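You operate a simulated robot arm through the tools that you are given. There is no shell and no other tool. Be economical: measure what you need, move in short steps, check, and stop when the job is done.

The job below is to be done with a simulated two-armed robot. You get a single attempt, and the scene is never put back.

## Task
Wipe up the spill on the dining table top with the yellow cloth and put it back.

It is judged by the outcome, as a careful person would: the job done as asked, and still so three seconds after it is handed in. It fails if anything else is knocked over, pushed out of place, dropped, spilled or broken. Flat cloth is picked up by pressing the open fingertips on it (5 to 10 N) and closing them slowly along it; thin cloth reads only 2 to 8 mm in the jaws.

## Robot
Two 7-joint arms with two-finger parallel grippers on one trunk, on a base that drives. Base frame: it is fixed to the floor where the robot stands at the start and does not move with it; the origin is under the middle of the robot, x ahead of it, y to its left, z up; the surface under the hand at the start is at about z = 0.75. Units: m, rad, N and s.
The left shoulder is at the start at [0.07, 0.177, 1.07], the right one opposite. With the tool pointing down near the work surface each hand reaches from about 0.28 to 0.72 m from the robot's upright axis, wherever it stands, measured 20 degrees to its own side. Payload 3.43 kg a hand.
The tool frame of a hand sits at the grasp point between the pads (the TCP): z along the fingers, y along the line on which they close. The tips reach 0.03 m beyond it. Largest opening 0.094 m; finger width 0.028, thickness 0.01; the body of the gripper, 0.05 by 0.096 m, starts 0.055 m behind the TCP.
Orientation is told as [roll, pitch, yaw] about the base's x, y, z axes, in that order, counted from this pose: with the fingers straight down and closing along the base's y, the tool's x points along the base's -x, its y along +y and its z along -z.

## Interface
- The arms move only by the tool arm_command. It takes "left_increments", "right_increments" or both (then of equal length, played together; a hand with none holds still); each is a list of rows, each an object of numbers (a shift or turn left out is 0, a gripper value left out holds the last): "dx", "dy", "dz": the shift along the tool's x, y, z in m; "ax", "ay", "az": the turn, a rotation vector about the tool's x, y, z in rad; "claw": the gripper command, from -1 (fully open) to 1 (shut), values between in proportion. In form: [{"dx": .., "dy": .., "dz": .., "ax": .., "ay": .., "az": .., "claw": ..}, ...]. A call has 1 to 8 rows; each row is the pose to reach, as a shift and turn from the pose commanded when the call began, along the tool's axes at that moment. Each row takes 0.2 s and may step no farther than 0.05 m and 0.15 rad from the row before; otherwise, or with a gripper value out of range, the whole call is refused. A pose out of reach is approached as far as the arm can. The call stops where the force on the tool passes 40 N (or 10 N more than at its start, if that is more) or the arm is blocked; 0.2 s more then pass. The fingers move at their own pace (about 0.153 m/s each) and stop on an object; they squeeze with about 44 N. The grip force told is the motor's: it shows also when the fingers shut on nothing. Time passes only in rows, and 0.2 s behind the last, so rows that repeat a pose let the fingers close. It gives the time, the measured TCP pose, the force on the tool (base axes), the opening and the grip force at its end, in the units of the frame above (readings bear some noise), with the torque about the TCP (base axes, N m) and any sound that the robot's microphone picked up.
- Cameras (640 x 400 px; columns grow to the right, rows downward): "scene" is now at [0.1173, 0.0384, 1.3657]; the picture's right is [0.50, -0.87, 0.00], its down [-0.67, -0.39, -0.63] and it looks along [0.55, 0.31, -0.78] (base axes); focal length 295 px, centre (320, 200). "left" rides on the left gripper at [0.076, -0.014, -0.102] in its tool frame; the picture's right is [0.18, 0.98, 0.00], its down [-0.75, 0.14, -0.64] and it looks along [-0.63, 0.12, 0.77] (tool axes); focal length 243 px, centre (320, 200). "right" rides on the right gripper at [0.076, 0.014, -0.102] in its tool frame; the picture's right is [-0.18, 0.98, 0.00], its down [-0.75, -0.14, -0.64] and it looks along [-0.63, -0.12, 0.77] (tool axes); focal length 243 px, centre (320, 200). There is no depth. A picture from a camera that has moved, and an enlarged one, comes with that camera's place and axes in the base frame and with its lens.
- capture(camera): a new picture of that camera. The clock stands still meanwhile.
- lift_body(by): slides the trunk up (or, below 0, down) by that many m; the arms and the scene camera ride with it, the base frame stays. It gives what a move gives, with no picture.
- base_move(legs): drives the robot by 1 to 6 legs, each [ahead, turn to the left] in m and rad, along the robot's own axes; the way and the turn of a leg run together, so that a leg with both is an arc; at most 1.5 m and 3.142 rad a leg. The arms and the cameras ride along, it lands a little off, and it stops where it bumps. It gives what a move gives.
- aim_head(pan, tilt): turns the head with the scene camera to pan (to the left, within 1.501 rad either way) and tilt (down, from -0.506 to 1.204), counted from straight ahead of the robot. It gives what a move gives.
- inspect(camera, box): a new picture of the part [left, top, right, bottom] of that camera's present view, enlarged. The clock stands still meanwhile.
- finish_job(): hands the job in; it is judged then, once.

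Go step by step. Nothing tells you exact positions but the pictures and the camera data: compare them with the known pose of the tool, close in by small moves and look again before you grip or let go. The budget is 120 turns and 108 pictures, counting those below and the enlarged ones. Unless the task says otherwise, let go and move clear before handing in, and close with one line.

The tools are called after ">>>" by a JSON object that holds its "op" and its "data". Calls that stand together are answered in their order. arm_command: Moves the arms, as the interface text tells. Its arguments: {"type":"object","properties":{"left_increments":{"type":"array","items":{"type":"object","properties":{"dx":{"type":"number"},"dy":{"type":"number"},"dz":{"type":"number"},"ax":{"type":"number"},"ay":{"type":"number"},"az":{"type":"number"},"claw":{"type":"number"}}}},"right_increments":{"type":"array","items":{"type":"object","properties":{"dx":{"type":"number"},"dy":{"type":"number"},"dz":{"type":"number"},"ax":{"type":"number"},"ay":{"type":"number"},"az":{"type":"number"},"claw":{"type":"number"}}}}},"required":[]} The other tools are called the same way: lift_body (by) slides the trunk up or down; base_move (legs) drives the base; aim_head (pan, tilt) turns the head that bears the scene camera; capture (camera) takes a picture; inspect (camera, box) takes an enlarged picture of a part of a camera's view; finish_job () hands the job in.

At the start:

```text
time_s: 0.0
left_tcp_pos: [0.3363, 0.4374, 0.9425]
left_tcp_rot: [0.0, 0.0, 0.0]
left_contact_force: [0.2, -0.1, -0.5]
left_ft_torque: [0.03, -0.05, 0.03]
left_opening: 0.094
left_gripper_force: 0.1
right_tcp_pos: [0.4863, 0.046, 0.9461]
right_tcp_rot: [-0.001, 0.001, -0.002]
right_contact_force: [0.4, -0.3, -0.7]
right_ft_torque: [-0.02, 0.01, 0.05]
right_opening: 0.0942
right_gripper_force: 0.0
trunk travel left (down, up): [-0.65, 0.19]
robot x, y, heading: [-0.0034, 0.0021, -0.001]
head pan, tilt: [0.52, 0.888]
```

scene: 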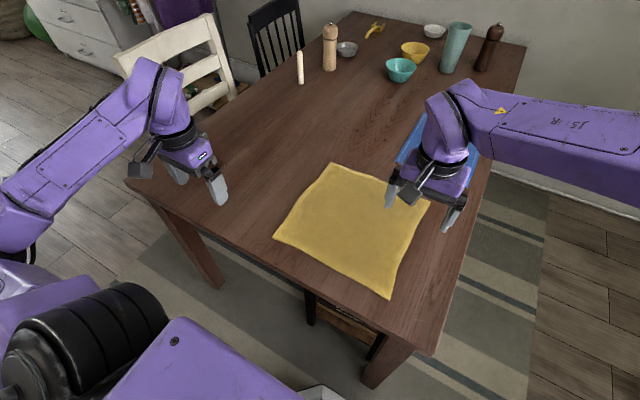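
right: 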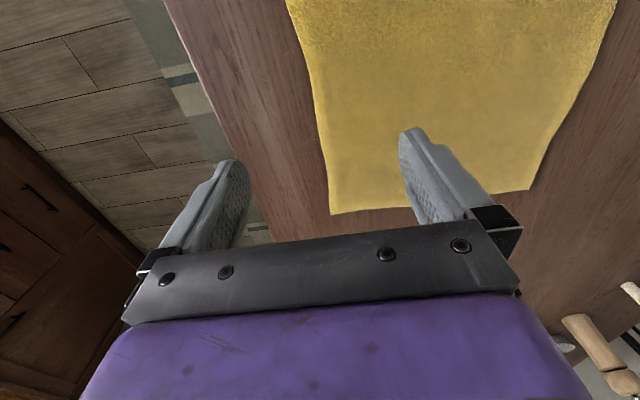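
left: 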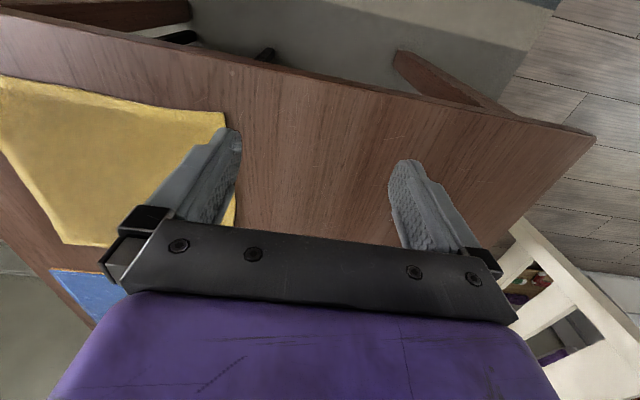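

I see the yellow cloth spread on the near part of the table, roughly x 0.40–0.70 and y 0.02–0.32. There is something blue hidden behind the right hand, and the spill isn't visible yet, so I look closer.

>>> {"op": "inspect", "data": {"camera": "scene", "box": [300, 0, 540, 150]}}

>>> {"op": "inspect", "data": {"camera": "scene", "box": [240, 100, 480, 250]}}

>>> {"op": "inspect", "data": {"camera": "left", "box": [0, 60, 320, 330]}}

```text
2.67 times, centred on (420, 75) of scene
camera zoom: at [0.1173, 0.0384, 1.3657], right [0.5, -0.87, 0.0], down [-0.67, -0.39, -0.63], along [0.55, 0.31, -0.78], focal length 787 px, centre (53, 533)
```

zoom: 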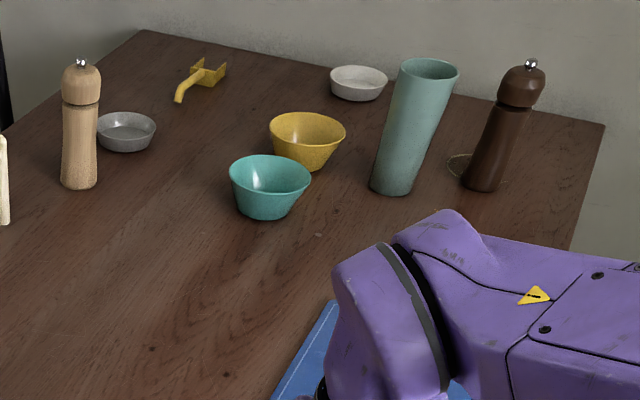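

```text
2.67 times, centred on (360, 175) of scene
camera zoom: at [0.1173, 0.0384, 1.3657], right [0.5, -0.87, 0.0], down [-0.67, -0.39, -0.63], along [0.55, 0.31, -0.78], focal length 787 px, centre (213, 267)
```

zoom: 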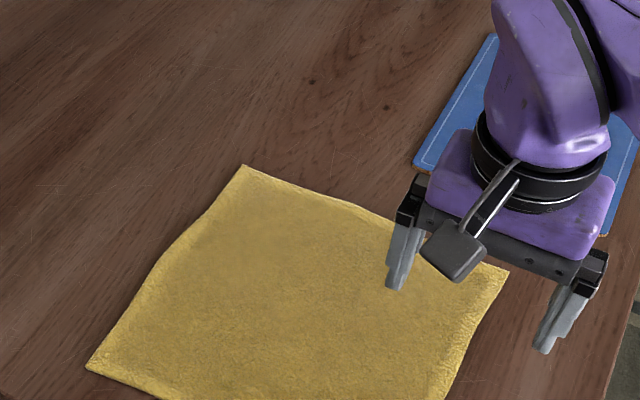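

```text
1.48 times, centred on (160, 195) of left
camera zoom: at [0.2602, 0.4237, 1.0451], right [-0.18, 0.98, 0.0], down [0.75, 0.14, 0.64], along [0.63, 0.12, -0.77], focal length 359 px, centre (557, 207)
```

zoom: 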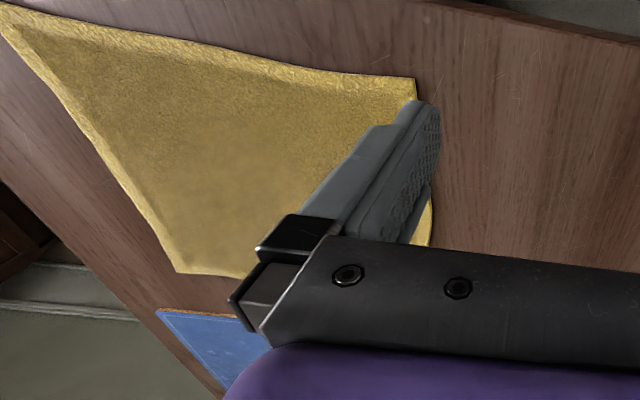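

The blue thing is a flat mat, and a ring-like mark shows near the dark mill. I move the right hand up and to the right to uncover what is behind it.

>>> {"op": "arm_command", "data": {"right_increments": [{"dz": -0.04}, {"dz": -0.08}, {"dz": -0.08, "dy": -0.05}, {"dz": -0.08, "dy": -0.1}, {"dz": -0.08, "dy": -0.15, "dx": 0.03}, {"dz": -0.08, "dy": -0.2, "dx": 0.06}, {"dz": -0.08, "dy": -0.25, "dx": 0.09}, {"dz": -0.08, "dy": -0.3, "dx": 0.1}]}}

>>> {"op": "capture", "data": {"camera": "scene"}}

```text
refused: row 5 steps farther than a row can; nothing moved
```

```text
101 pictures are left
camera scene: at [0.1173, 0.0384, 1.3657], right [0.5, -0.87, 0.0], down [-0.67, -0.39, -0.63], along [0.55, 0.31, -0.78], focal length 295 px, centre (320, 200)
```

scene: 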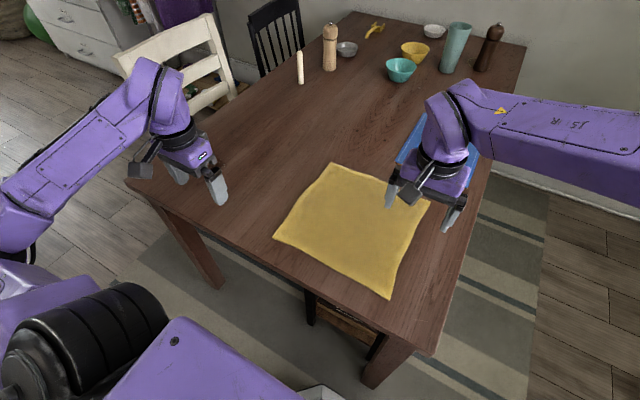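

The move was refused because one step was too long. I repeat it with shorter steps.

>>> {"op": "arm_command", "data": {"right_increments": [{"dz": -0.04}, {"dz": -0.08}, {"dz": -0.08, "dy": -0.05}, {"dz": -0.08, "dy": -0.095, "dx": 0.02}, {"dz": -0.08, "dy": -0.135, "dx": 0.045}, {"dz": -0.08, "dy": -0.175, "dx": 0.07}, {"dz": -0.08, "dy": -0.215, "dx": 0.09}, {"dz": -0.08, "dy": -0.26, "dx": 0.1}]}}

>>> {"op": "aim_head", "data": {"pan": 0.3, "tilt": 0.75}}

>>> {"op": "capture", "data": {"camera": "scene"}}

```text
time_s: 1.8
left_tcp_pos: [0.3367, 0.4351, 0.9442]
left_tcp_rot: [0.002, 0.001, -0.001]
left_contact_force: [0.1, -0.7, 0.0]
left_ft_torque: [0.03, -0.03, 0.01]
left_opening: 0.0941
left_gripper_force: 0.0
right_tcp_pos: [0.3859, -0.2179, 1.026]
right_tcp_rot: [0.003, -0.002, 0.0]
right_contact_force: [0.5, 0.2, 0.6]
right_ft_torque: [0.03, -0.01, 0.0]
right_opening: 0.094
right_gripper_force: 0.1
trunk travel left (down, up): [-0.65, 0.19]
robot x, y, heading: [0.0008, 0.0036, 0.003]
head pan, tilt: [0.52, 0.888]
```

```text
time_s: 2.5
left_tcp_pos: [0.3361, 0.4375, 0.9418]
left_tcp_rot: [0.0, 0.0, 0.001]
left_contact_force: [-0.3, 0.4, -0.2]
left_ft_torque: [0.02, 0.0, -0.01]
left_opening: 0.0936
left_gripper_force: 0.1
right_tcp_pos: [0.3868, -0.2155, 1.0266]
right_tcp_rot: [0.0, -0.001, -0.001]
right_contact_force: [0.2, 0.4, 0.9]
right_ft_torque: [0.0, 0.0, 0.01]
right_opening: 0.0939
right_gripper_force: 0.1
trunk travel left (down, up): [-0.65, 0.19]
robot x, y, heading: [0.0007, -0.0014, 0.0]
head pan, tilt: [0.3, 0.75]
```

```text
100 pictures are left
camera scene: at [0.1305, 0.0254, 1.3767], right [0.3, -0.96, 0.0], down [-0.65, -0.2, -0.73], along [0.7, 0.22, -0.68], focal length 295 px, centre (320, 200)
```

scene: 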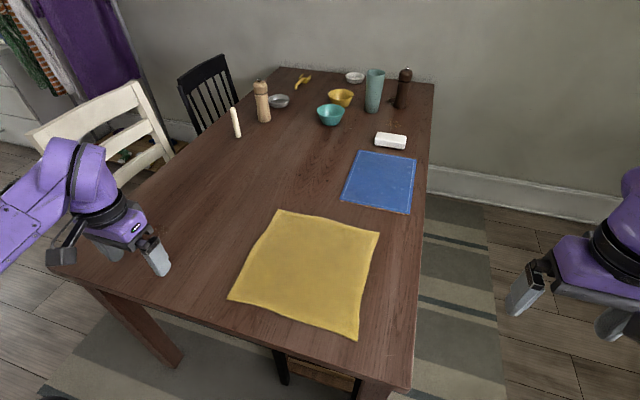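

Now the blue mat and a white block beyond it are visible. I zoom along the table to search for the spill.

>>> {"op": "inspect", "data": {"camera": "scene", "box": [310, 60, 440, 141]}}

>>> {"op": "inspect", "data": {"camera": "scene", "box": [200, 60, 330, 141]}}

>>> {"op": "inspect", "data": {"camera": "scene", "box": [150, 110, 440, 290]}}

>>> {"op": "inspect", "data": {"camera": "scene", "box": [180, 190, 430, 346]}}

```text
4.92 times, centred on (375, 100) of scene
camera zoom: at [0.1305, 0.0254, 1.3767], right [0.3, -0.96, 0.0], down [-0.65, -0.2, -0.73], along [0.7, 0.22, -0.68], focal length 1453 px, centre (49, 690)
```

zoom: 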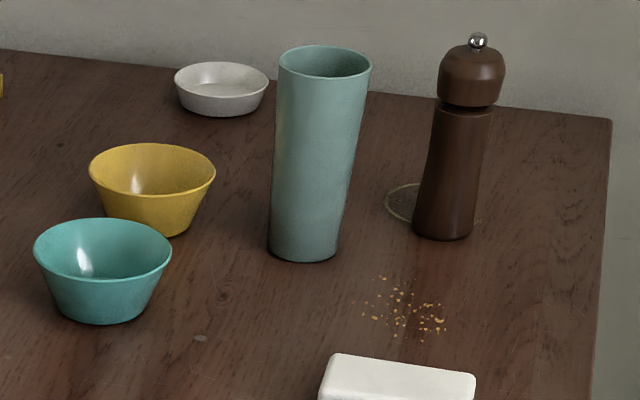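

```text
4.92 times, centred on (265, 100) of scene
camera zoom: at [0.1305, 0.0254, 1.3767], right [0.3, -0.96, 0.0], down [-0.65, -0.2, -0.73], along [0.7, 0.22, -0.68], focal length 1453 px, centre (591, 690)
```

zoom: 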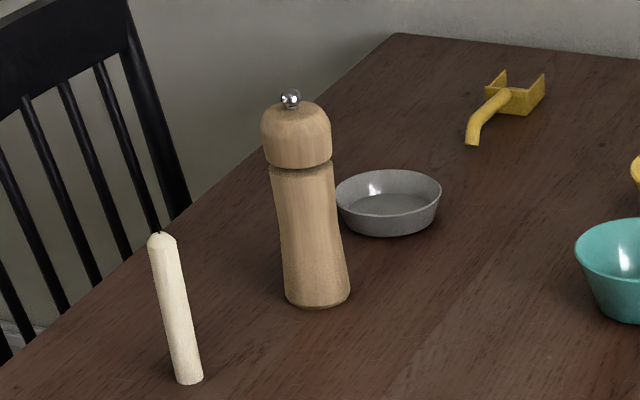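

```text
2.21 times, centred on (295, 200) of scene
camera zoom: at [0.1305, 0.0254, 1.3767], right [0.3, -0.96, 0.0], down [-0.65, -0.2, -0.73], along [0.7, 0.22, -0.68], focal length 651 px, centre (375, 200)
```

zoom: 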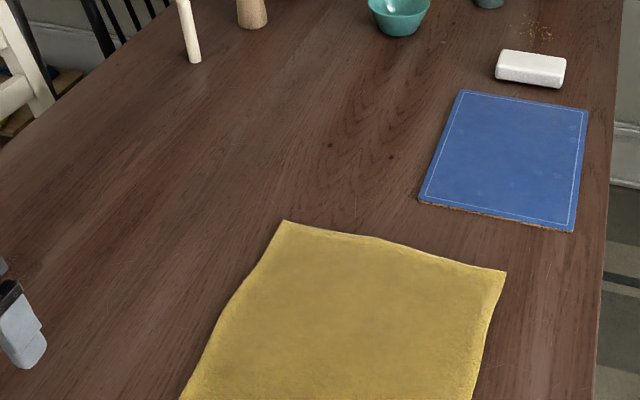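

```text
2.56 times, centred on (305, 268) of scene
camera zoom: at [0.1305, 0.0254, 1.3767], right [0.3, -0.96, 0.0], down [-0.65, -0.2, -0.73], along [0.7, 0.22, -0.68], focal length 755 px, centre (358, 26)
```

zoom: 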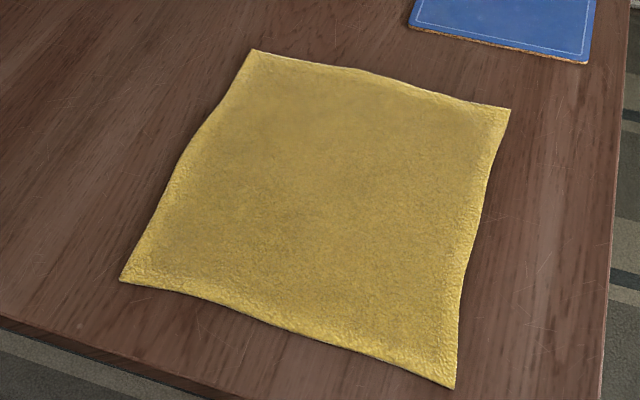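

I see two candidates: a faint ring by the dark mill, at about (1.5, 0.06), and crumbs near the white block. Both are too far to reach from here. I look at the floor to the right before driving there for a closer view.

>>> {"op": "aim_head", "data": {"pan": -0.8, "tilt": 0.6}}

>>> {"op": "capture", "data": {"camera": "scene"}}

```text
time_s: 3.9
left_tcp_pos: [0.3369, 0.437, 0.9436]
left_tcp_rot: [0.0, -0.001, 0.001]
left_contact_force: [-1.1, -0.2, 0.4]
left_ft_torque: [-0.01, -0.01, 0.0]
left_opening: 0.0937
left_gripper_force: 0.1
right_tcp_pos: [0.3871, -0.2152, 1.0266]
right_tcp_rot: [0.0, 0.0, -0.003]
right_contact_force: [0.2, -0.1, -0.5]
right_ft_torque: [0.02, 0.01, -0.01]
right_opening: 0.0938
right_gripper_force: 0.1
trunk travel left (down, up): [-0.65, 0.19]
robot x, y, heading: [-0.0022, -0.0032, 0.003]
head pan, tilt: [-0.799, 0.6]
```

```text
95 pictures are left
camera scene: at [0.1129, -0.0631, 1.3896], right [-0.72, -0.7, 0.0], down [-0.39, 0.4, -0.82], along [0.58, -0.59, -0.57], focal length 295 px, centre (320, 200)
```

scene: 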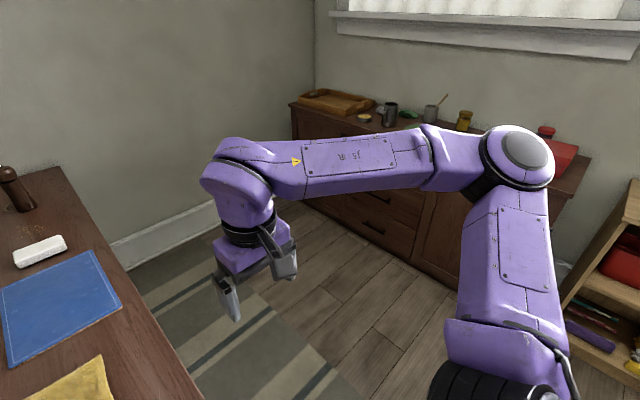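

The floor right of the table is clear: the sideboard front is at about y −1.4, which leaves roughly 1.3 m. I raise the trunk and drive to the table's right side for a close look before touching anything.

>>> {"op": "lift_body", "data": {"by": 0.15}}

>>> {"op": "base_move", "data": {"legs": [[-0.1, 0], [0, -1.571], [0.65, 0], [0, 1.571], [1.3, 0], [0, 1.571]]}}

>>> {"op": "aim_head", "data": {"pan": -0.2, "tilt": 0.8}}

>>> {"op": "capture", "data": {"camera": "scene"}}

```text
time_s: 5.6
left_tcp_pos: [0.3367, 0.4364, 1.0929]
left_tcp_rot: [-0.001, 0.0, 0.001]
left_contact_force: [0.2, 0.1, 0.2]
left_ft_torque: [-0.01, -0.01, 0.01]
left_opening: 0.0941
left_gripper_force: 0.1
right_tcp_pos: [0.3876, -0.2152, 1.1755]
right_tcp_rot: [-0.001, -0.001, 0.0]
right_contact_force: [0.5, 0.3, -0.5]
right_ft_torque: [0.01, 0.0, 0.02]
right_opening: 0.0939
right_gripper_force: 0.1
trunk travel left (down, up): [-0.8, 0.04]
robot x, y, heading: [0.0022, -0.0036, -0.001]
head pan, tilt: [-0.799, 0.6]
```

```text
time_s: 27.7
left_tcp_pos: [0.7704, -0.31, 1.0924]
left_tcp_rot: [0.001, 0.001, 1.609]
left_contact_force: [0.2, -0.4, -0.5]
left_ft_torque: [-0.04, -0.01, 0.0]
left_opening: 0.094
left_gripper_force: 0.0
right_tcp_pos: [1.4207, -0.2353, 1.1764]
right_tcp_rot: [0.0, -0.001, 1.608]
right_contact_force: [-0.6, 0.8, -0.8]
right_ft_torque: [0.02, -0.02, 0.04]
right_opening: 0.094
right_gripper_force: 0.1
trunk travel left (down, up): [-0.8, 0.04]
robot x, y, heading: [1.2185, -0.6321, 1.607]
head pan, tilt: [-0.799, 0.6]
```

```text
time_s: 28.7
left_tcp_pos: [0.7713, -0.3113, 1.0927]
left_tcp_rot: [0.0, 0.0, 1.611]
left_contact_force: [0.3, -0.6, 1.0]
left_ft_torque: [0.0, 0.01, 0.0]
left_opening: 0.0938
left_gripper_force: 0.2
right_tcp_pos: [1.4213, -0.235, 1.175]
right_tcp_rot: [-0.001, -0.001, 1.607]
right_contact_force: [0.3, 0.1, -0.2]
right_ft_torque: [0.0, -0.03, 0.0]
right_opening: 0.0942
right_gripper_force: 0.1
trunk travel left (down, up): [-0.8, 0.04]
robot x, y, heading: [1.2196, -0.6288, 1.61]
head pan, tilt: [-0.201, 0.799]
```

```text
94 pictures are left
camera scene: at [1.2326, -0.5003, 1.5228], right [0.99, -0.16, 0.0], down [-0.12, -0.71, -0.7], along [0.11, 0.69, -0.72], focal length 295 px, centre (320, 200)
```

scene: 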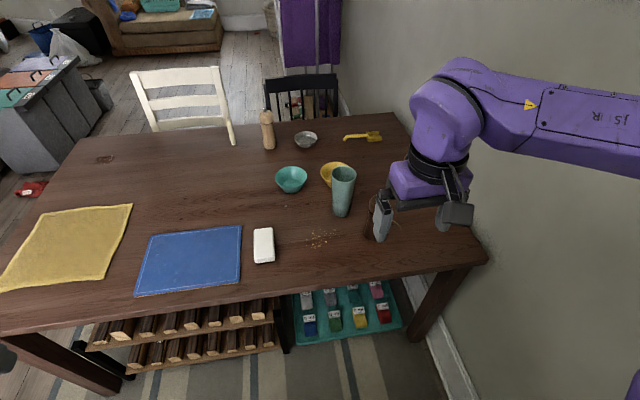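

From here I also see a dark mark at the far-left of the table, around (0.5, 0.6), that the left arm was hiding. I zoom on all the marks.

>>> {"op": "inspect", "data": {"camera": "scene", "box": [60, 130, 160, 192]}}

>>> {"op": "inspect", "data": {"camera": "scene", "box": [270, 160, 430, 260]}}

>>> {"op": "inspect", "data": {"camera": "scene", "box": [120, 110, 300, 222]}}

>>> {"op": "capture", "data": {"camera": "right"}}

```text
6.40 times, centred on (110, 161) of scene
camera zoom: at [1.2326, -0.5003, 1.5228], right [0.99, -0.16, 0.0], down [-0.12, -0.71, -0.7], along [0.11, 0.69, -0.72], focal length 1888 px, centre (1664, 450)
```

zoom: 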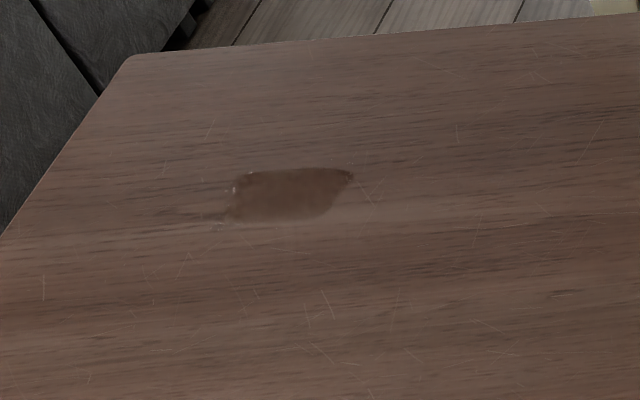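

```text
4.00 times, centred on (350, 210) of scene
camera zoom: at [1.2326, -0.5003, 1.5228], right [0.99, -0.16, 0.0], down [-0.12, -0.71, -0.7], along [0.11, 0.69, -0.72], focal length 1180 px, centre (200, 160)
```

zoom: 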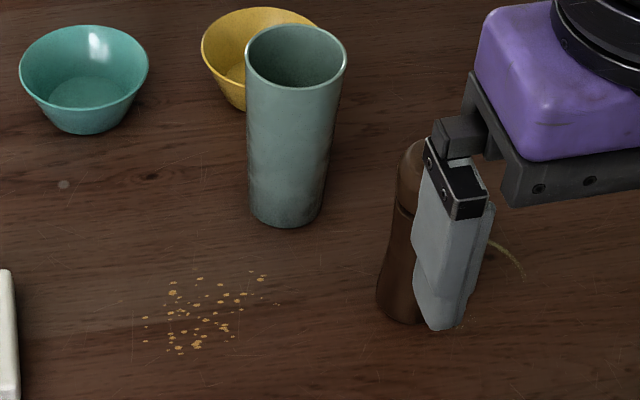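

```text
3.56 times, centred on (210, 166) of scene
camera zoom: at [1.2326, -0.5003, 1.5228], right [0.99, -0.16, 0.0], down [-0.12, -0.71, -0.7], along [0.11, 0.69, -0.72], focal length 1049 px, centre (711, 321)
```

zoom: 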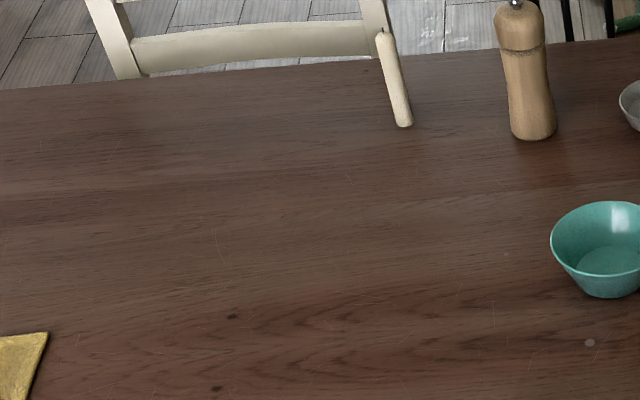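

```text
90 pictures are left
camera right: at [1.4088, -0.312, 1.2797], right [-0.99, 0.15, 0.0], down [0.11, 0.76, 0.64], along [0.09, 0.64, -0.77], focal length 243 px, centre (320, 200)
```

right: 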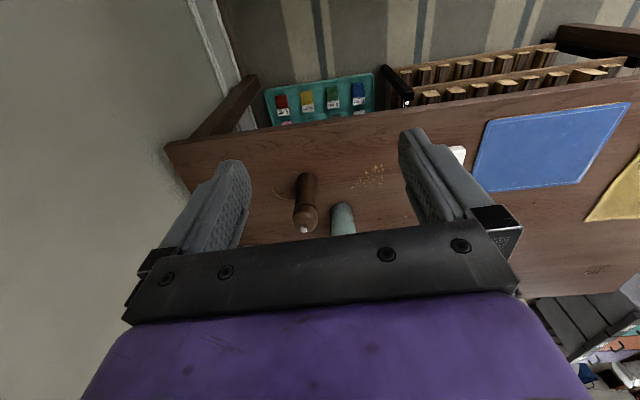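

The dark wet patch at about (0.50, 0.62) is the spill. The crumbs and the ring are separate marks and stay untouched. I drive back to the table's near end, standing around y = 0.27, where the left arm reaches both the cloth and the spill.

>>> {"op": "base_move", "data": {"legs": [[0, -1.608], [-1.35, 0], [0, 1.571], [0.9, 0], [0, -1.571], [0.1, 0]]}}

>>> {"op": "aim_head", "data": {"pan": 0.1, "tilt": 0.9}}

>>> {"op": "capture", "data": {"camera": "scene"}}

```text
time_s: 52.1
left_tcp_pos: [0.2035, 0.6664, 1.0937]
left_tcp_rot: [-0.001, 0.001, 0.068]
left_contact_force: [0.4, -0.4, 0.1]
left_ft_torque: [0.01, 0.02, 0.04]
left_opening: 0.0939
left_gripper_force: 0.1
right_tcp_pos: [0.2955, 0.0198, 1.1765]
right_tcp_rot: [0.001, -0.001, 0.065]
right_contact_force: [-1.1, 0.7, 0.0]
right_ft_torque: [0.0, 0.02, -0.03]
right_opening: 0.0941
right_gripper_force: 0.1
trunk travel left (down, up): [-0.8, 0.04]
robot x, y, heading: [-0.1055, 0.2082, 0.072]
head pan, tilt: [-0.201, 0.799]
```

```text
time_s: 52.9
left_tcp_pos: [0.2025, 0.6671, 1.0928]
left_tcp_rot: [0.0, 0.002, 0.067]
left_contact_force: [0.4, -0.2, 0.9]
left_ft_torque: [0.0, 0.0, 0.02]
left_opening: 0.094
left_gripper_force: 0.1
right_tcp_pos: [0.2969, 0.0181, 1.1772]
right_tcp_rot: [0.003, 0.0, 0.064]
right_contact_force: [0.6, -0.7, -0.3]
right_ft_torque: [-0.01, -0.03, -0.01]
right_opening: 0.0942
right_gripper_force: 0.1
trunk travel left (down, up): [-0.8, 0.04]
robot x, y, heading: [-0.1043, 0.2104, 0.069]
head pan, tilt: [0.099, 0.901]
```

```text
89 pictures are left
camera scene: at [0.0229, 0.225, 1.5148], right [0.17, -0.99, 0.0], down [-0.77, -0.13, -0.62], along [0.61, 0.1, -0.78], focal length 295 px, centre (320, 200)
```

scene: 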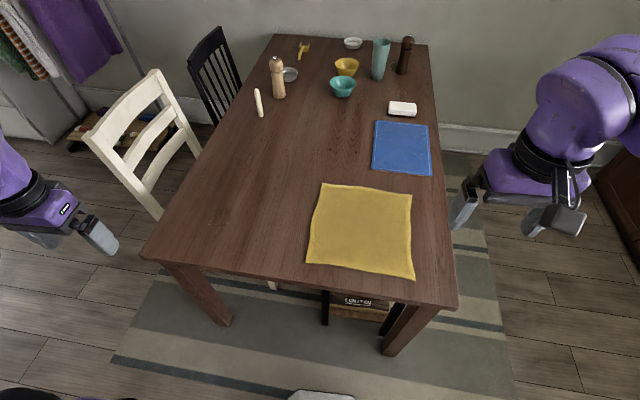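

The robot stopped a bit short at (−0.10, 0.21). I nudge it ahead and to the left, then locate the spill and cloth precisely.

>>> {"op": "base_move", "data": {"legs": [[0, 0.43], [0.12, 0], [0, -0.5]]}}

>>> {"op": "aim_head", "data": {"pan": 0.25, "tilt": 0.95}}

>>> {"op": "capture", "data": {"camera": "scene"}}

>>> {"op": "inspect", "data": {"camera": "scene", "box": [120, 100, 440, 300]}}

```text
time_s: 56.8
left_tcp_pos: [0.3438, 0.6962, 1.0925]
left_tcp_rot: [0.0, -0.001, -0.013]
left_contact_force: [-0.1, 0.1, -0.5]
left_ft_torque: [-0.01, -0.02, 0.0]
left_opening: 0.0942
left_gripper_force: 0.1
right_tcp_pos: [0.3852, 0.045, 1.1773]
right_tcp_rot: [0.0, 0.0, -0.015]
right_contact_force: [-0.6, 0.7, -0.5]
right_ft_torque: [-0.02, 0.04, 0.0]
right_opening: 0.0939
right_gripper_force: 0.1
trunk travel left (down, up): [-0.8, 0.04]
robot x, y, heading: [-0.0027, 0.2684, -0.015]
head pan, tilt: [0.099, 0.901]
```

```text
time_s: 57.5
left_tcp_pos: [0.3432, 0.696, 1.0937]
left_tcp_rot: [0.001, -0.001, -0.014]
left_contact_force: [-1.0, -0.1, -1.2]
left_ft_torque: [-0.04, 0.01, 0.0]
left_opening: 0.0937
left_gripper_force: 0.0
right_tcp_pos: [0.3848, 0.0444, 1.1753]
right_tcp_rot: [0.0, -0.003, -0.016]
right_contact_force: [-1.0, 0.4, 0.3]
right_ft_torque: [0.01, -0.02, 0.01]
right_opening: 0.094
right_gripper_force: 0.1
trunk travel left (down, up): [-0.8, 0.04]
robot x, y, heading: [0.0012, 0.2661, -0.015]
head pan, tilt: [0.25, 0.949]
```

```text
88 pictures are left
camera scene: at [0.1227, 0.2812, 1.5112], right [0.23, -0.97, 0.0], down [-0.79, -0.19, -0.58], along [0.57, 0.14, -0.81], focal length 295 px, centre (320, 200)
```

scene: 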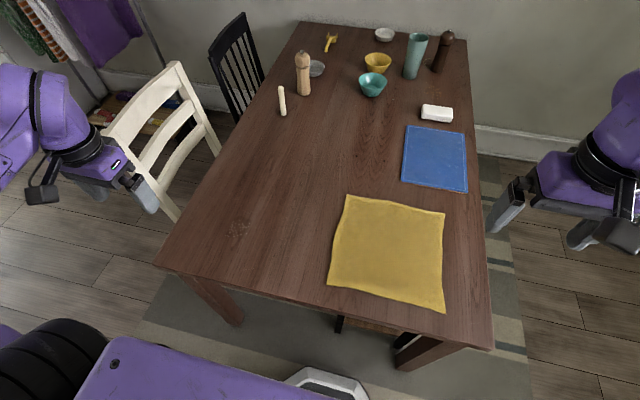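

```text
2.00 times, centred on (280, 200) of scene
camera zoom: at [0.1227, 0.2812, 1.5112], right [0.23, -0.97, 0.0], down [-0.79, -0.19, -0.58], along [0.57, 0.14, -0.81], focal length 590 px, centre (400, 200)
```

zoom: 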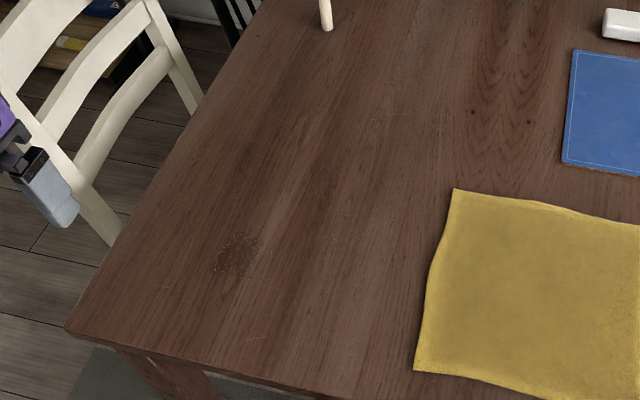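

The spill centre is confirmed at (0.50, 0.62), about 7 cm across, and the cloth spans x 0.39–0.70, y 0.025–0.325. I bring the left hand above the middle of the cloth's left edge with the fingers half closed, then lower the trunk again.

>>> {"op": "arm_command", "data": {"left_increments": [{"dx": -0.02, "dy": -0.042, "claw": -0.06}, {"dx": -0.04, "dy": -0.084}, {"dx": -0.06, "dy": -0.126}, {"dx": -0.08, "dy": -0.168}, {"dx": -0.1, "dy": -0.21}, {"dx": -0.12, "dy": -0.252}, {"dx": -0.14, "dy": -0.294}, {"dx": -0.16, "dy": -0.336}]}}

>>> {"op": "lift_body", "data": {"by": -0.15}}

>>> {"op": "arm_command", "data": {"left_increments": [{"dx": -0.02, "dy": -0.04}, {"dx": -0.04, "dy": -0.08}, {"dx": -0.04, "dy": -0.08, "dz": 0.04}, {"dx": -0.04, "dy": -0.08, "dz": 0.08}, {"dx": -0.04, "dy": -0.08, "dz": 0.1, "az": -0.014}]}}

>>> {"op": "capture", "data": {"camera": "scene"}}

>>> {"op": "capture", "data": {"camera": "left"}}

```text
time_s: 59.3
left_tcp_pos: [0.3473, 0.5956, 1.0846]
left_tcp_rot: [-0.001, -0.001, -0.014]
left_contact_force: [0.4, 0.0, -0.2]
left_ft_torque: [0.01, -0.02, 0.02]
left_opening: 0.0496
left_gripper_force: 0.0
left hand out of reach, approached as far as the arm can: row 2, 3, 4, 5, 6, 7, 8
right_tcp_pos: [0.3851, 0.0437, 1.1752]
right_tcp_rot: [0.001, -0.001, -0.016]
right_contact_force: [-0.3, -0.5, -0.5]
right_ft_torque: [-0.05, -0.03, -0.03]
right_opening: 0.094
right_gripper_force: 0.1
trunk travel left (down, up): [-0.8, 0.04]
robot x, y, heading: [0.0005, 0.2678, -0.008]
head pan, tilt: [0.25, 0.949]
```

```text
time_s: 61.0
left_tcp_pos: [0.3458, 0.5948, 0.9337]
left_tcp_rot: [0.0, 0.001, -0.014]
left_contact_force: [0.2, -0.4, 0.3]
left_ft_torque: [0.01, -0.02, 0.04]
left_opening: 0.0499
left_gripper_force: 0.0
right_tcp_pos: [0.3844, 0.0441, 1.0263]
right_tcp_rot: [0.0, -0.002, -0.015]
right_contact_force: [0.0, 0.6, -0.9]
right_ft_torque: [-0.05, 0.01, 0.0]
right_opening: 0.0939
right_gripper_force: 0.0
trunk travel left (down, up): [-0.65, 0.19]
robot x, y, heading: [0.002, 0.2688, -0.016]
head pan, tilt: [0.25, 0.949]
```

```text
time_s: 62.2
left_tcp_pos: [0.3331, 0.5539, 0.8099]
left_tcp_rot: [0.001, -0.002, -0.002]
left_contact_force: [-1.0, -0.1, 0.7]
left_ft_torque: [0.01, 0.01, -0.01]
left_opening: 0.0495
left_gripper_force: 0.0
left hand out of reach, approached as far as the arm can: row 1, 2, 3, 4, 5
right_tcp_pos: [0.3858, 0.0438, 1.0267]
right_tcp_rot: [0.002, -0.001, -0.014]
right_contact_force: [-0.4, 0.0, 0.0]
right_ft_torque: [0.02, 0.0, -0.02]
right_opening: 0.0939
right_gripper_force: 0.1
trunk travel left (down, up): [-0.65, 0.19]
robot x, y, heading: [-0.0005, 0.263, -0.013]
head pan, tilt: [0.25, 0.949]
```

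```text
86 pictures are left
camera scene: at [0.1228, 0.2814, 1.3612], right [0.23, -0.97, 0.0], down [-0.79, -0.19, -0.58], along [0.57, 0.14, -0.81], focal length 295 px, centre (320, 200)
```

scene: 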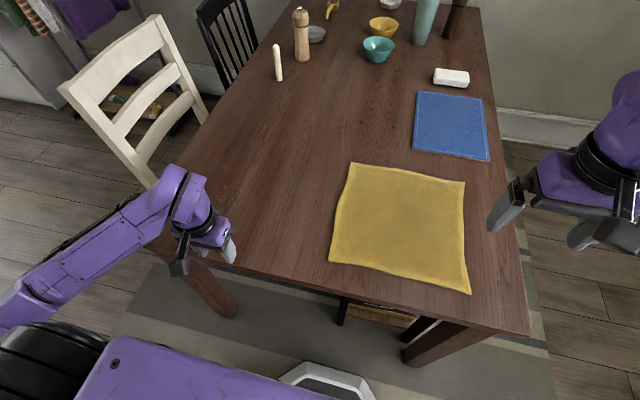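

```text
85 pictures are left
camera left: at [0.2575, 0.5405, 0.9119], right [-0.18, 0.98, 0.0], down [0.75, 0.14, 0.64], along [0.63, 0.12, -0.77], focal length 243 px, centre (320, 200)
```

left: 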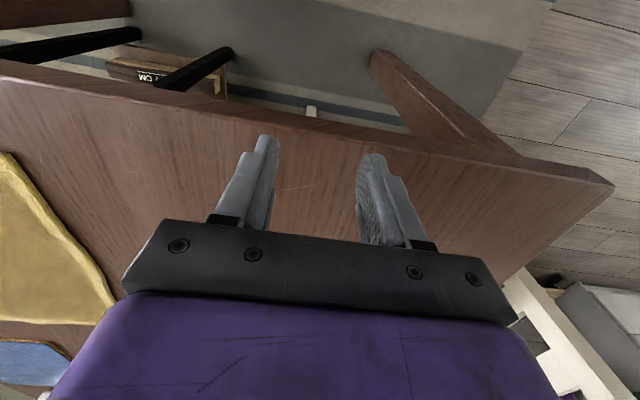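

The left hand stopped short, probably because of a joint limit when coming inward at close range. I reach farther out first and see if that frees it.

>>> {"op": "arm_command", "data": {"left_increments": [{"dz": -0.04}, {"dz": -0.06, "dx": -0.04}, {"dz": -0.06, "dx": -0.08}, {"dz": -0.06, "dx": -0.12}, {"dz": -0.06, "dx": -0.16}]}}

```text
time_s: 63.4
left_tcp_pos: [0.3976, 0.6437, 0.8791]
left_tcp_rot: [-0.002, -0.001, -0.003]
left_contact_force: [-0.1, 0.4, 0.0]
left_ft_torque: [0.01, 0.03, -0.02]
left_opening: 0.0495
left_gripper_force: 0.0
left hand out of reach, approached as far as the arm can: row 1, 2, 3, 4, 5
right_tcp_pos: [0.3856, 0.0441, 1.0269]
right_tcp_rot: [-0.001, 0.001, -0.015]
right_contact_force: [0.2, -0.6, -0.4]
right_ft_torque: [0.01, 0.01, 0.03]
right_opening: 0.0939
right_gripper_force: 0.2
trunk travel left (down, up): [-0.65, 0.19]
robot x, y, heading: [0.0022, 0.2631, -0.009]
head pan, tilt: [0.25, 0.949]
```

The hand seems pinned on a limit. I test how it responds to a small outward move with a turn of the wrist.

>>> {"op": "arm_command", "data": {"left_increments": [{"dy": 0.02}, {"dy": 0.04}]}}

>>> {"op": "arm_command", "data": {"left_increments": [{"az": 0.14}, {"az": 0.28}, {"az": 0.28}]}}

>>> {"op": "capture", "data": {"camera": "scene"}}

```text
time_s: 64.0
left_tcp_pos: [0.3947, 0.6828, 0.8776]
left_tcp_rot: [0.0, 0.0, -0.002]
left_contact_force: [0.7, -0.7, 0.1]
left_ft_torque: [0.03, -0.03, 0.01]
left_opening: 0.0496
left_gripper_force: 0.1
right_tcp_pos: [0.3846, 0.0438, 1.0258]
right_tcp_rot: [0.0, -0.002, -0.016]
right_contact_force: [0.0, 0.0, -0.3]
right_ft_torque: [0.02, -0.04, -0.01]
right_opening: 0.0941
right_gripper_force: 0.0
trunk travel left (down, up): [-0.65, 0.19]
robot x, y, heading: [-0.0014, 0.2668, -0.018]
head pan, tilt: [0.25, 0.949]
```

```text
time_s: 64.8
left_tcp_pos: [0.3937, 0.6825, 0.8765]
left_tcp_rot: [0.0, 0.001, -0.283]
left_contact_force: [-0.5, 0.8, 0.1]
left_ft_torque: [0.01, -0.01, -0.02]
left_opening: 0.0499
left_gripper_force: 0.1
right_tcp_pos: [0.3848, 0.044, 1.0257]
right_tcp_rot: [-0.001, 0.0, -0.017]
right_contact_force: [0.5, -0.3, 0.0]
right_ft_torque: [-0.04, 0.01, -0.05]
right_opening: 0.0938
right_gripper_force: 0.2
trunk travel left (down, up): [-0.65, 0.19]
robot x, y, heading: [0.0004, 0.2644, -0.017]
head pan, tilt: [0.25, 0.949]
```

```text
84 pictures are left
camera scene: at [0.1227, 0.2815, 1.3612], right [0.23, -0.97, 0.0], down [-0.79, -0.19, -0.58], along [0.57, 0.14, -0.81], focal length 295 px, centre (320, 200)
```

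scene: 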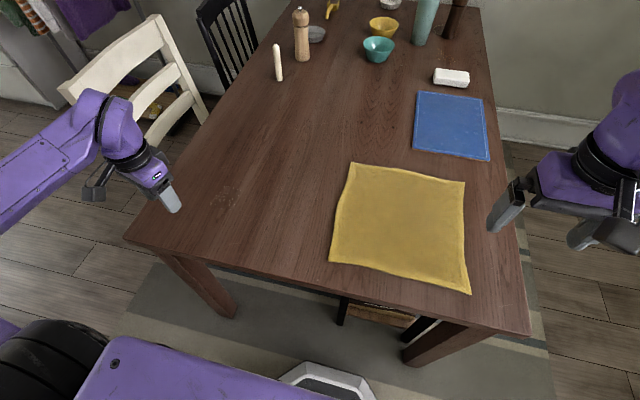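

The hand turned freely to yaw −0.28. With that wrist angle I try going inward again.

>>> {"op": "arm_command", "data": {"left_increments": [{"dx": -0.034, "dy": -0.029}, {"dx": -0.068, "dy": -0.058}, {"dx": -0.102, "dy": -0.087}, {"dx": -0.137, "dy": -0.116}]}}

```text
time_s: 65.8
left_tcp_pos: [0.4976, 0.5292, 0.8775]
left_tcp_rot: [0.004, 0.001, -0.28]
left_contact_force: [0.3, -0.3, -0.6]
left_ft_torque: [0.0, 0.01, -0.01]
left_opening: 0.0497
left_gripper_force: 0.1
right_tcp_pos: [0.3879, 0.0415, 1.0246]
right_tcp_rot: [0.003, 0.003, -0.017]
right_contact_force: [1.3, -0.4, -0.3]
right_ft_torque: [0.01, 0.03, 0.0]
right_opening: 0.0939
right_gripper_force: 0.0
trunk travel left (down, up): [-0.65, 0.19]
robot x, y, heading: [-0.0018, 0.264, -0.015]
head pan, tilt: [0.25, 0.949]
```

That works: it was a wrist yaw limit. I continue to the cloth's left edge while turning a bit more.

>>> {"op": "arm_command", "data": {"left_increments": [{"dx": -0.018, "dy": -0.036, "az": 0.05}, {"dx": -0.036, "dy": -0.072, "az": 0.1}, {"dx": -0.054, "dy": -0.108, "az": 0.15}, {"dx": -0.073, "dy": -0.145, "az": 0.2}, {"dx": -0.091, "dy": -0.182, "az": 0.25}, {"dx": -0.109, "dy": -0.218, "az": 0.3}]}}

>>> {"op": "capture", "data": {"camera": "scene"}}

>>> {"op": "capture", "data": {"camera": "left"}}

```text
time_s: 67.2
left_tcp_pos: [0.5377, 0.2915, 0.8769]
left_tcp_rot: [0.001, 0.001, -0.581]
left_contact_force: [-0.4, -0.6, -0.5]
left_ft_torque: [0.03, -0.04, 0.01]
left_opening: 0.0497
left_gripper_force: 0.0
right_tcp_pos: [0.3849, 0.0434, 1.0248]
right_tcp_rot: [0.002, 0.0, -0.014]
right_contact_force: [0.7, -0.8, 0.1]
right_ft_torque: [0.01, 0.02, -0.03]
right_opening: 0.0941
right_gripper_force: 0.1
trunk travel left (down, up): [-0.65, 0.19]
robot x, y, heading: [-0.001, 0.263, -0.018]
head pan, tilt: [0.25, 0.949]
```

```text
83 pictures are left
camera scene: at [0.1231, 0.2792, 1.3612], right [0.23, -0.97, 0.0], down [-0.79, -0.19, -0.58], along [0.57, 0.14, -0.81], focal length 295 px, centre (320, 200)
```

scene: 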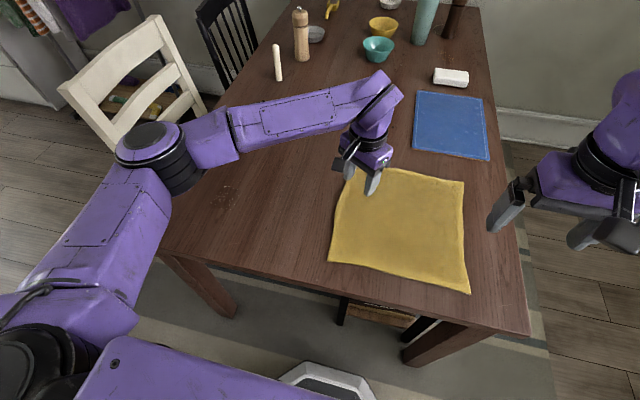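

```text
82 pictures are left
camera left: at [0.4664, 0.322, 0.9791], right [0.39, 0.92, 0.0], down [0.71, -0.3, 0.64], along [0.59, -0.25, -0.77], focal length 243 px, centre (320, 200)
```

left: 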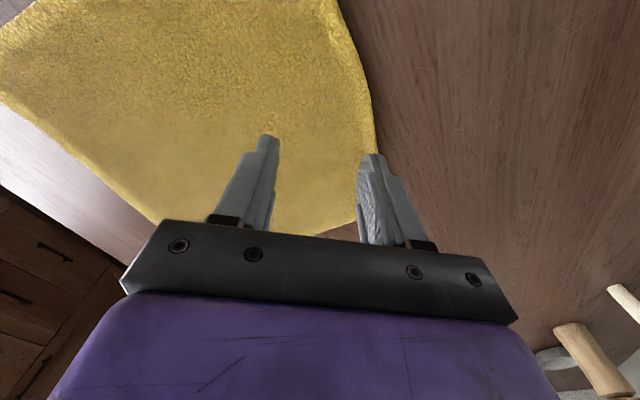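

The fingers straddle the cloth edge closely, so I shift 2 cm inward and descend most of the way.

>>> {"op": "arm_command", "data": {"left_increments": [{"dx": -0.011, "dy": -0.017}, {"dx": -0.011, "dy": -0.017, "dz": 0.04}, {"dx": -0.011, "dy": -0.017, "dz": 0.07}, {"dx": -0.011, "dy": -0.017, "dz": 0.085}]}}

>>> {"op": "inspect", "data": {"camera": "scene", "box": [280, 100, 440, 200]}}

```text
time_s: 68.2
left_tcp_pos: [0.5374, 0.2724, 0.7931]
left_tcp_rot: [0.0, 0.0, -0.582]
left_contact_force: [0.6, -0.8, -0.6]
left_ft_torque: [0.0, 0.01, -0.01]
left_opening: 0.0496
left_gripper_force: 0.0
right_tcp_pos: [0.3854, 0.0442, 1.0262]
right_tcp_rot: [0.002, -0.001, -0.015]
right_contact_force: [0.2, -0.2, -1.2]
right_ft_torque: [0.01, 0.03, 0.01]
right_opening: 0.0937
right_gripper_force: 0.1
trunk travel left (down, up): [-0.65, 0.19]
robot x, y, heading: [0.0013, 0.263, -0.015]
head pan, tilt: [0.25, 0.949]
```

```text
4.00 times, centred on (360, 150) of scene
camera zoom: at [0.123, 0.2809, 1.3612], right [0.23, -0.97, 0.0], down [-0.79, -0.19, -0.58], along [0.57, 0.14, -0.81], focal length 1180 px, centre (160, 400)
```

zoom: 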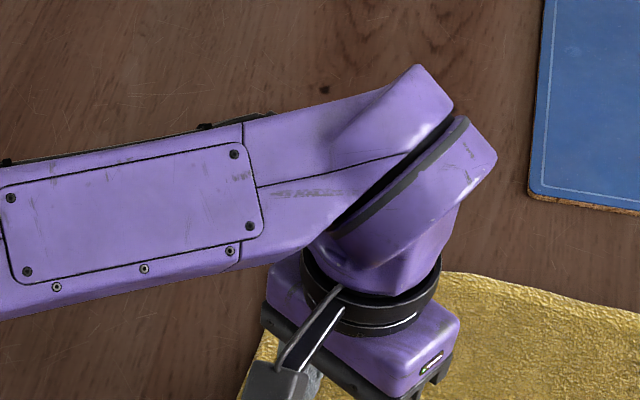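

The tips are about 1 cm above the cloth with no contact yet. I lower in small steps and watch the force.

>>> {"op": "arm_command", "data": {"left_increments": [{"dz": 0.004}, {"dz": 0.008}, {"dz": 0.01}]}}

>>> {"op": "arm_command", "data": {"left_increments": [{"dz": 0.002}]}}

```text
time_s: 69.0
left_tcp_pos: [0.5358, 0.2729, 0.7823]
left_tcp_rot: [0.002, -0.002, -0.581]
left_contact_force: [0.9, -0.6, 8.3]
left_ft_torque: [0.05, -0.03, -0.01]
left_opening: 0.0498
left_gripper_force: 0.1
right_tcp_pos: [0.3849, 0.0425, 1.0268]
right_tcp_rot: [0.002, -0.002, -0.016]
right_contact_force: [-0.3, 0.1, -0.7]
right_ft_torque: [-0.01, -0.01, 0.02]
right_opening: 0.0942
right_gripper_force: 0.0
trunk travel left (down, up): [-0.65, 0.19]
robot x, y, heading: [0.0019, 0.264, -0.014]
head pan, tilt: [0.25, 0.949]
```

```text
time_s: 69.4
left_tcp_pos: [0.5366, 0.272, 0.7829]
left_tcp_rot: [0.002, -0.005, -0.579]
left_contact_force: [2.0, 4.1, 21.5]
left_ft_torque: [0.09, 0.02, -0.05]
left_opening: 0.0498
left_gripper_force: 0.0
right_tcp_pos: [0.3819, 0.0445, 1.028]
right_tcp_rot: [0.0, -0.003, -0.015]
right_contact_force: [-0.4, 1.0, 0.1]
right_ft_torque: [0.04, -0.01, 0.04]
right_opening: 0.0942
right_gripper_force: 0.1
trunk travel left (down, up): [-0.65, 0.19]
robot x, y, heading: [0.0037, 0.267, -0.012]
head pan, tilt: [0.25, 0.949]
```

Contact is at TCP z ≈ 0.783. The press is now 21 N, a bit strong, so I back off 2 mm and close slowly.

>>> {"op": "arm_command", "data": {"left_increments": [{"dz": -0.002}, {"dz": -0.002, "claw": 0.1}, {"dz": -0.002, "claw": 0.3}, {"dz": -0.002, "claw": 0.5}, {"dz": -0.002, "claw": 0.7}, {"dz": -0.002, "claw": 0.85}, {"dz": -0.002, "claw": 1.0}, {"dz": -0.002, "claw": 1.0}]}}

>>> {"op": "capture", "data": {"camera": "left"}}

```text
time_s: 71.2
left_tcp_pos: [0.5374, 0.2713, 0.7831]
left_tcp_rot: [0.003, -0.002, -0.581]
left_contact_force: [0.1, -0.8, 14.6]
left_ft_torque: [0.0, 0.04, 0.02]
left_opening: 0.0047
left_gripper_force: 39.3
right_tcp_pos: [0.3828, 0.0429, 1.0277]
right_tcp_rot: [0.002, -0.002, -0.017]
right_contact_force: [-0.2, 0.1, -0.3]
right_ft_torque: [-0.01, -0.02, -0.01]
right_opening: 0.0938
right_gripper_force: 0.0
trunk travel left (down, up): [-0.65, 0.19]
robot x, y, heading: [0.0017, 0.2643, -0.009]
head pan, tilt: [0.25, 0.949]
```

```text
80 pictures are left
camera left: at [0.4645, 0.3031, 0.8855], right [0.39, 0.92, 0.0], down [0.71, -0.3, 0.64], along [0.59, -0.25, -0.77], focal length 243 px, centre (320, 200)
```

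left: 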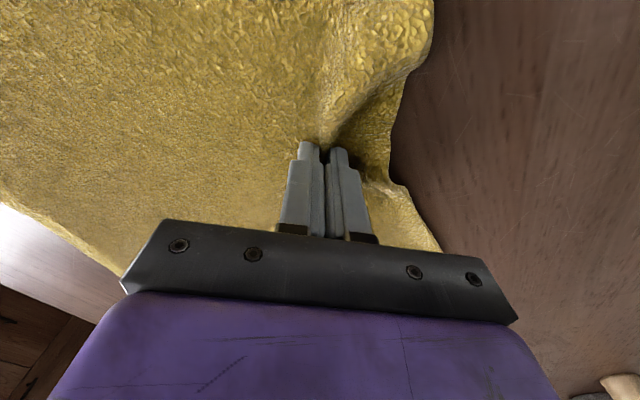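

The cloth is held (4.7 mm in the jaws). I lift the tips by a hair and drag the cloth flat across the table towards the spill.

>>> {"op": "arm_command", "data": {"left_increments": [{"dz": -0.003}, {"dx": 0.026, "dy": 0.032, "dz": -0.003}, {"dx": 0.052, "dy": 0.064, "dz": -0.003}, {"dx": 0.078, "dy": 0.096, "dz": -0.003}, {"dx": 0.104, "dy": 0.128, "dz": -0.003}, {"dx": 0.13, "dy": 0.16, "dz": -0.003}]}}

>>> {"op": "capture", "data": {"camera": "scene"}}

```text
time_s: 72.6
left_tcp_pos: [0.5147, 0.4786, 0.7852]
left_tcp_rot: [0.001, 0.001, -0.58]
left_contact_force: [0.5, -0.7, 0.7]
left_ft_torque: [0.01, 0.0, 0.02]
left_opening: 0.0043
left_gripper_force: 38.2
right_tcp_pos: [0.3832, 0.0454, 1.0261]
right_tcp_rot: [0.0, -0.001, -0.015]
right_contact_force: [-0.1, -0.2, -0.3]
right_ft_torque: [-0.03, -0.04, 0.01]
right_opening: 0.094
right_gripper_force: 0.1
trunk travel left (down, up): [-0.65, 0.19]
robot x, y, heading: [0.0031, 0.2669, -0.011]
head pan, tilt: [0.25, 0.949]
```

```text
79 pictures are left
camera scene: at [0.1221, 0.2825, 1.3612], right [0.23, -0.97, 0.0], down [-0.79, -0.19, -0.58], along [0.57, 0.14, -0.81], focal length 295 px, centre (320, 200)
```

scene: 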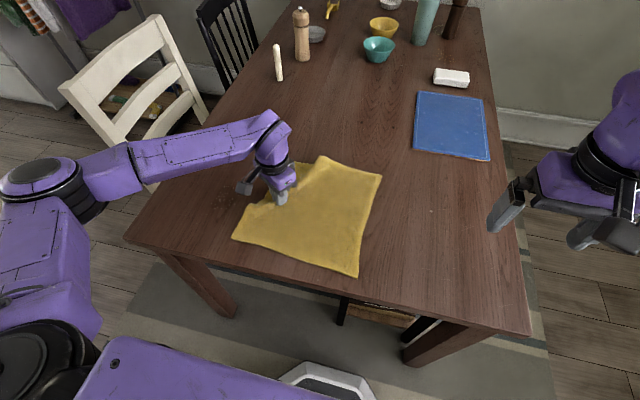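

The drag works and the cloth trails flat. I continue until the pinched part is over the spill, pressing lightly.

>>> {"op": "arm_command", "data": {"left_increments": [{"dx": 0.021, "dy": 0.027}, {"dx": 0.042, "dy": 0.054, "dz": 0.001}, {"dx": 0.063, "dy": 0.081, "dz": 0.002}, {"dx": 0.085, "dy": 0.107, "dz": 0.002}, {"dx": 0.106, "dy": 0.134, "dz": 0.002}]}}

>>> {"op": "capture", "data": {"camera": "scene"}}

```text
time_s: 73.8
left_tcp_pos: [0.5006, 0.6474, 0.7831]
left_tcp_rot: [-0.001, -0.003, -0.58]
left_contact_force: [0.4, -2.9, 5.3]
left_ft_torque: [-0.08, -0.02, 0.03]
left_opening: 0.0045
left_gripper_force: 38.7
right_tcp_pos: [0.384, 0.0431, 1.0257]
right_tcp_rot: [0.002, -0.002, -0.016]
right_contact_force: [-0.3, 0.4, 0.8]
right_ft_torque: [0.0, -0.04, -0.01]
right_opening: 0.094
right_gripper_force: 0.1
trunk travel left (down, up): [-0.65, 0.19]
robot x, y, heading: [-0.0027, 0.2674, -0.013]
head pan, tilt: [0.25, 0.949]
```

```text
78 pictures are left
camera scene: at [0.122, 0.2814, 1.3613], right [0.23, -0.97, 0.0], down [-0.79, -0.19, -0.58], along [0.57, 0.14, -0.81], focal length 295 px, centre (320, 200)
```

scene: 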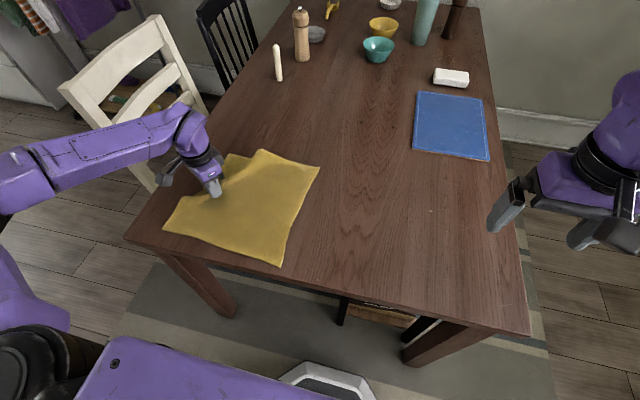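

The cloth covers the spill and I'm pressing at about 5 N. I rub in small strokes over the patch.

>>> {"op": "arm_command", "data": {"left_increments": [{"dx": -0.0334, "dy": 0.0219}, {"dx": -0.0554, "dy": -0.0115}, {"dx": -0.0219, "dy": -0.0334}, {"dx": 0.0115, "dy": -0.0554}, {"dx": 0.0334, "dy": -0.0219}, {"dx": 0.0055, "dy": 0.0084}, {"dx": -0.028, "dy": 0.03}, {"dx": 0.011, "dy": 0.0167}]}}

>>> {"op": "arm_command", "data": {"left_increments": [{"dx": -0.022, "dy": -0.0334}, {"dx": -0.058, "dy": -0.0337}, {"dx": -0.037, "dy": -0.069}, {"dx": -0.0, "dy": -0.0728}, {"dx": 0.0225, "dy": -0.0386}, {"dx": 0.0055, "dy": 0.0}, {"dx": -0.0, "dy": 0.02}, {"dx": 0.008, "dy": 0.0125}]}}

>>> {"op": "capture", "data": {"camera": "scene"}}

```text
time_s: 75.6
left_tcp_pos: [0.4994, 0.6691, 0.7842]
left_tcp_rot: [0.001, -0.003, -0.581]
left_contact_force: [2.5, -0.3, 6.0]
left_ft_torque: [-0.03, -0.08, 0.0]
left_opening: 0.0043
left_gripper_force: 38.6
right_tcp_pos: [0.3814, 0.0455, 1.028]
right_tcp_rot: [-0.001, -0.004, -0.015]
right_contact_force: [-1.0, 1.0, 1.2]
right_ft_torque: [-0.04, 0.0, -0.01]
right_opening: 0.094
right_gripper_force: 0.1
trunk travel left (down, up): [-0.65, 0.19]
robot x, y, heading: [0.0002, 0.2654, -0.013]
head pan, tilt: [0.25, 0.949]
```

```text
time_s: 77.4
left_tcp_pos: [0.5016, 0.6822, 0.7832]
left_tcp_rot: [0.005, -0.005, -0.582]
left_contact_force: [6.6, 1.0, 15.1]
left_ft_torque: [0.06, -0.23, 0.07]
left_opening: 0.0043
left_gripper_force: 39.3
right_tcp_pos: [0.3837, 0.0412, 1.0262]
right_tcp_rot: [0.002, -0.002, -0.015]
right_contact_force: [-0.8, -0.4, -0.3]
right_ft_torque: [0.01, -0.03, 0.03]
right_opening: 0.0938
right_gripper_force: 0.1
trunk travel left (down, up): [-0.65, 0.19]
robot x, y, heading: [0.0044, 0.2641, -0.011]
head pan, tilt: [0.25, 0.949]
```

```text
77 pictures are left
camera scene: at [0.1219, 0.2803, 1.3614], right [0.23, -0.97, 0.0], down [-0.79, -0.19, -0.58], along [0.57, 0.14, -0.81], focal length 295 px, centre (320, 200)
```

scene: 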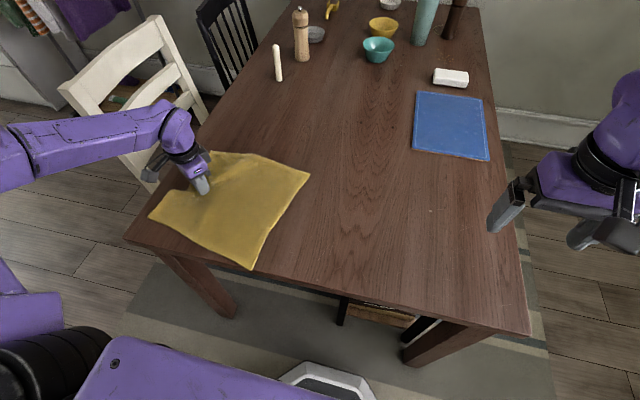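

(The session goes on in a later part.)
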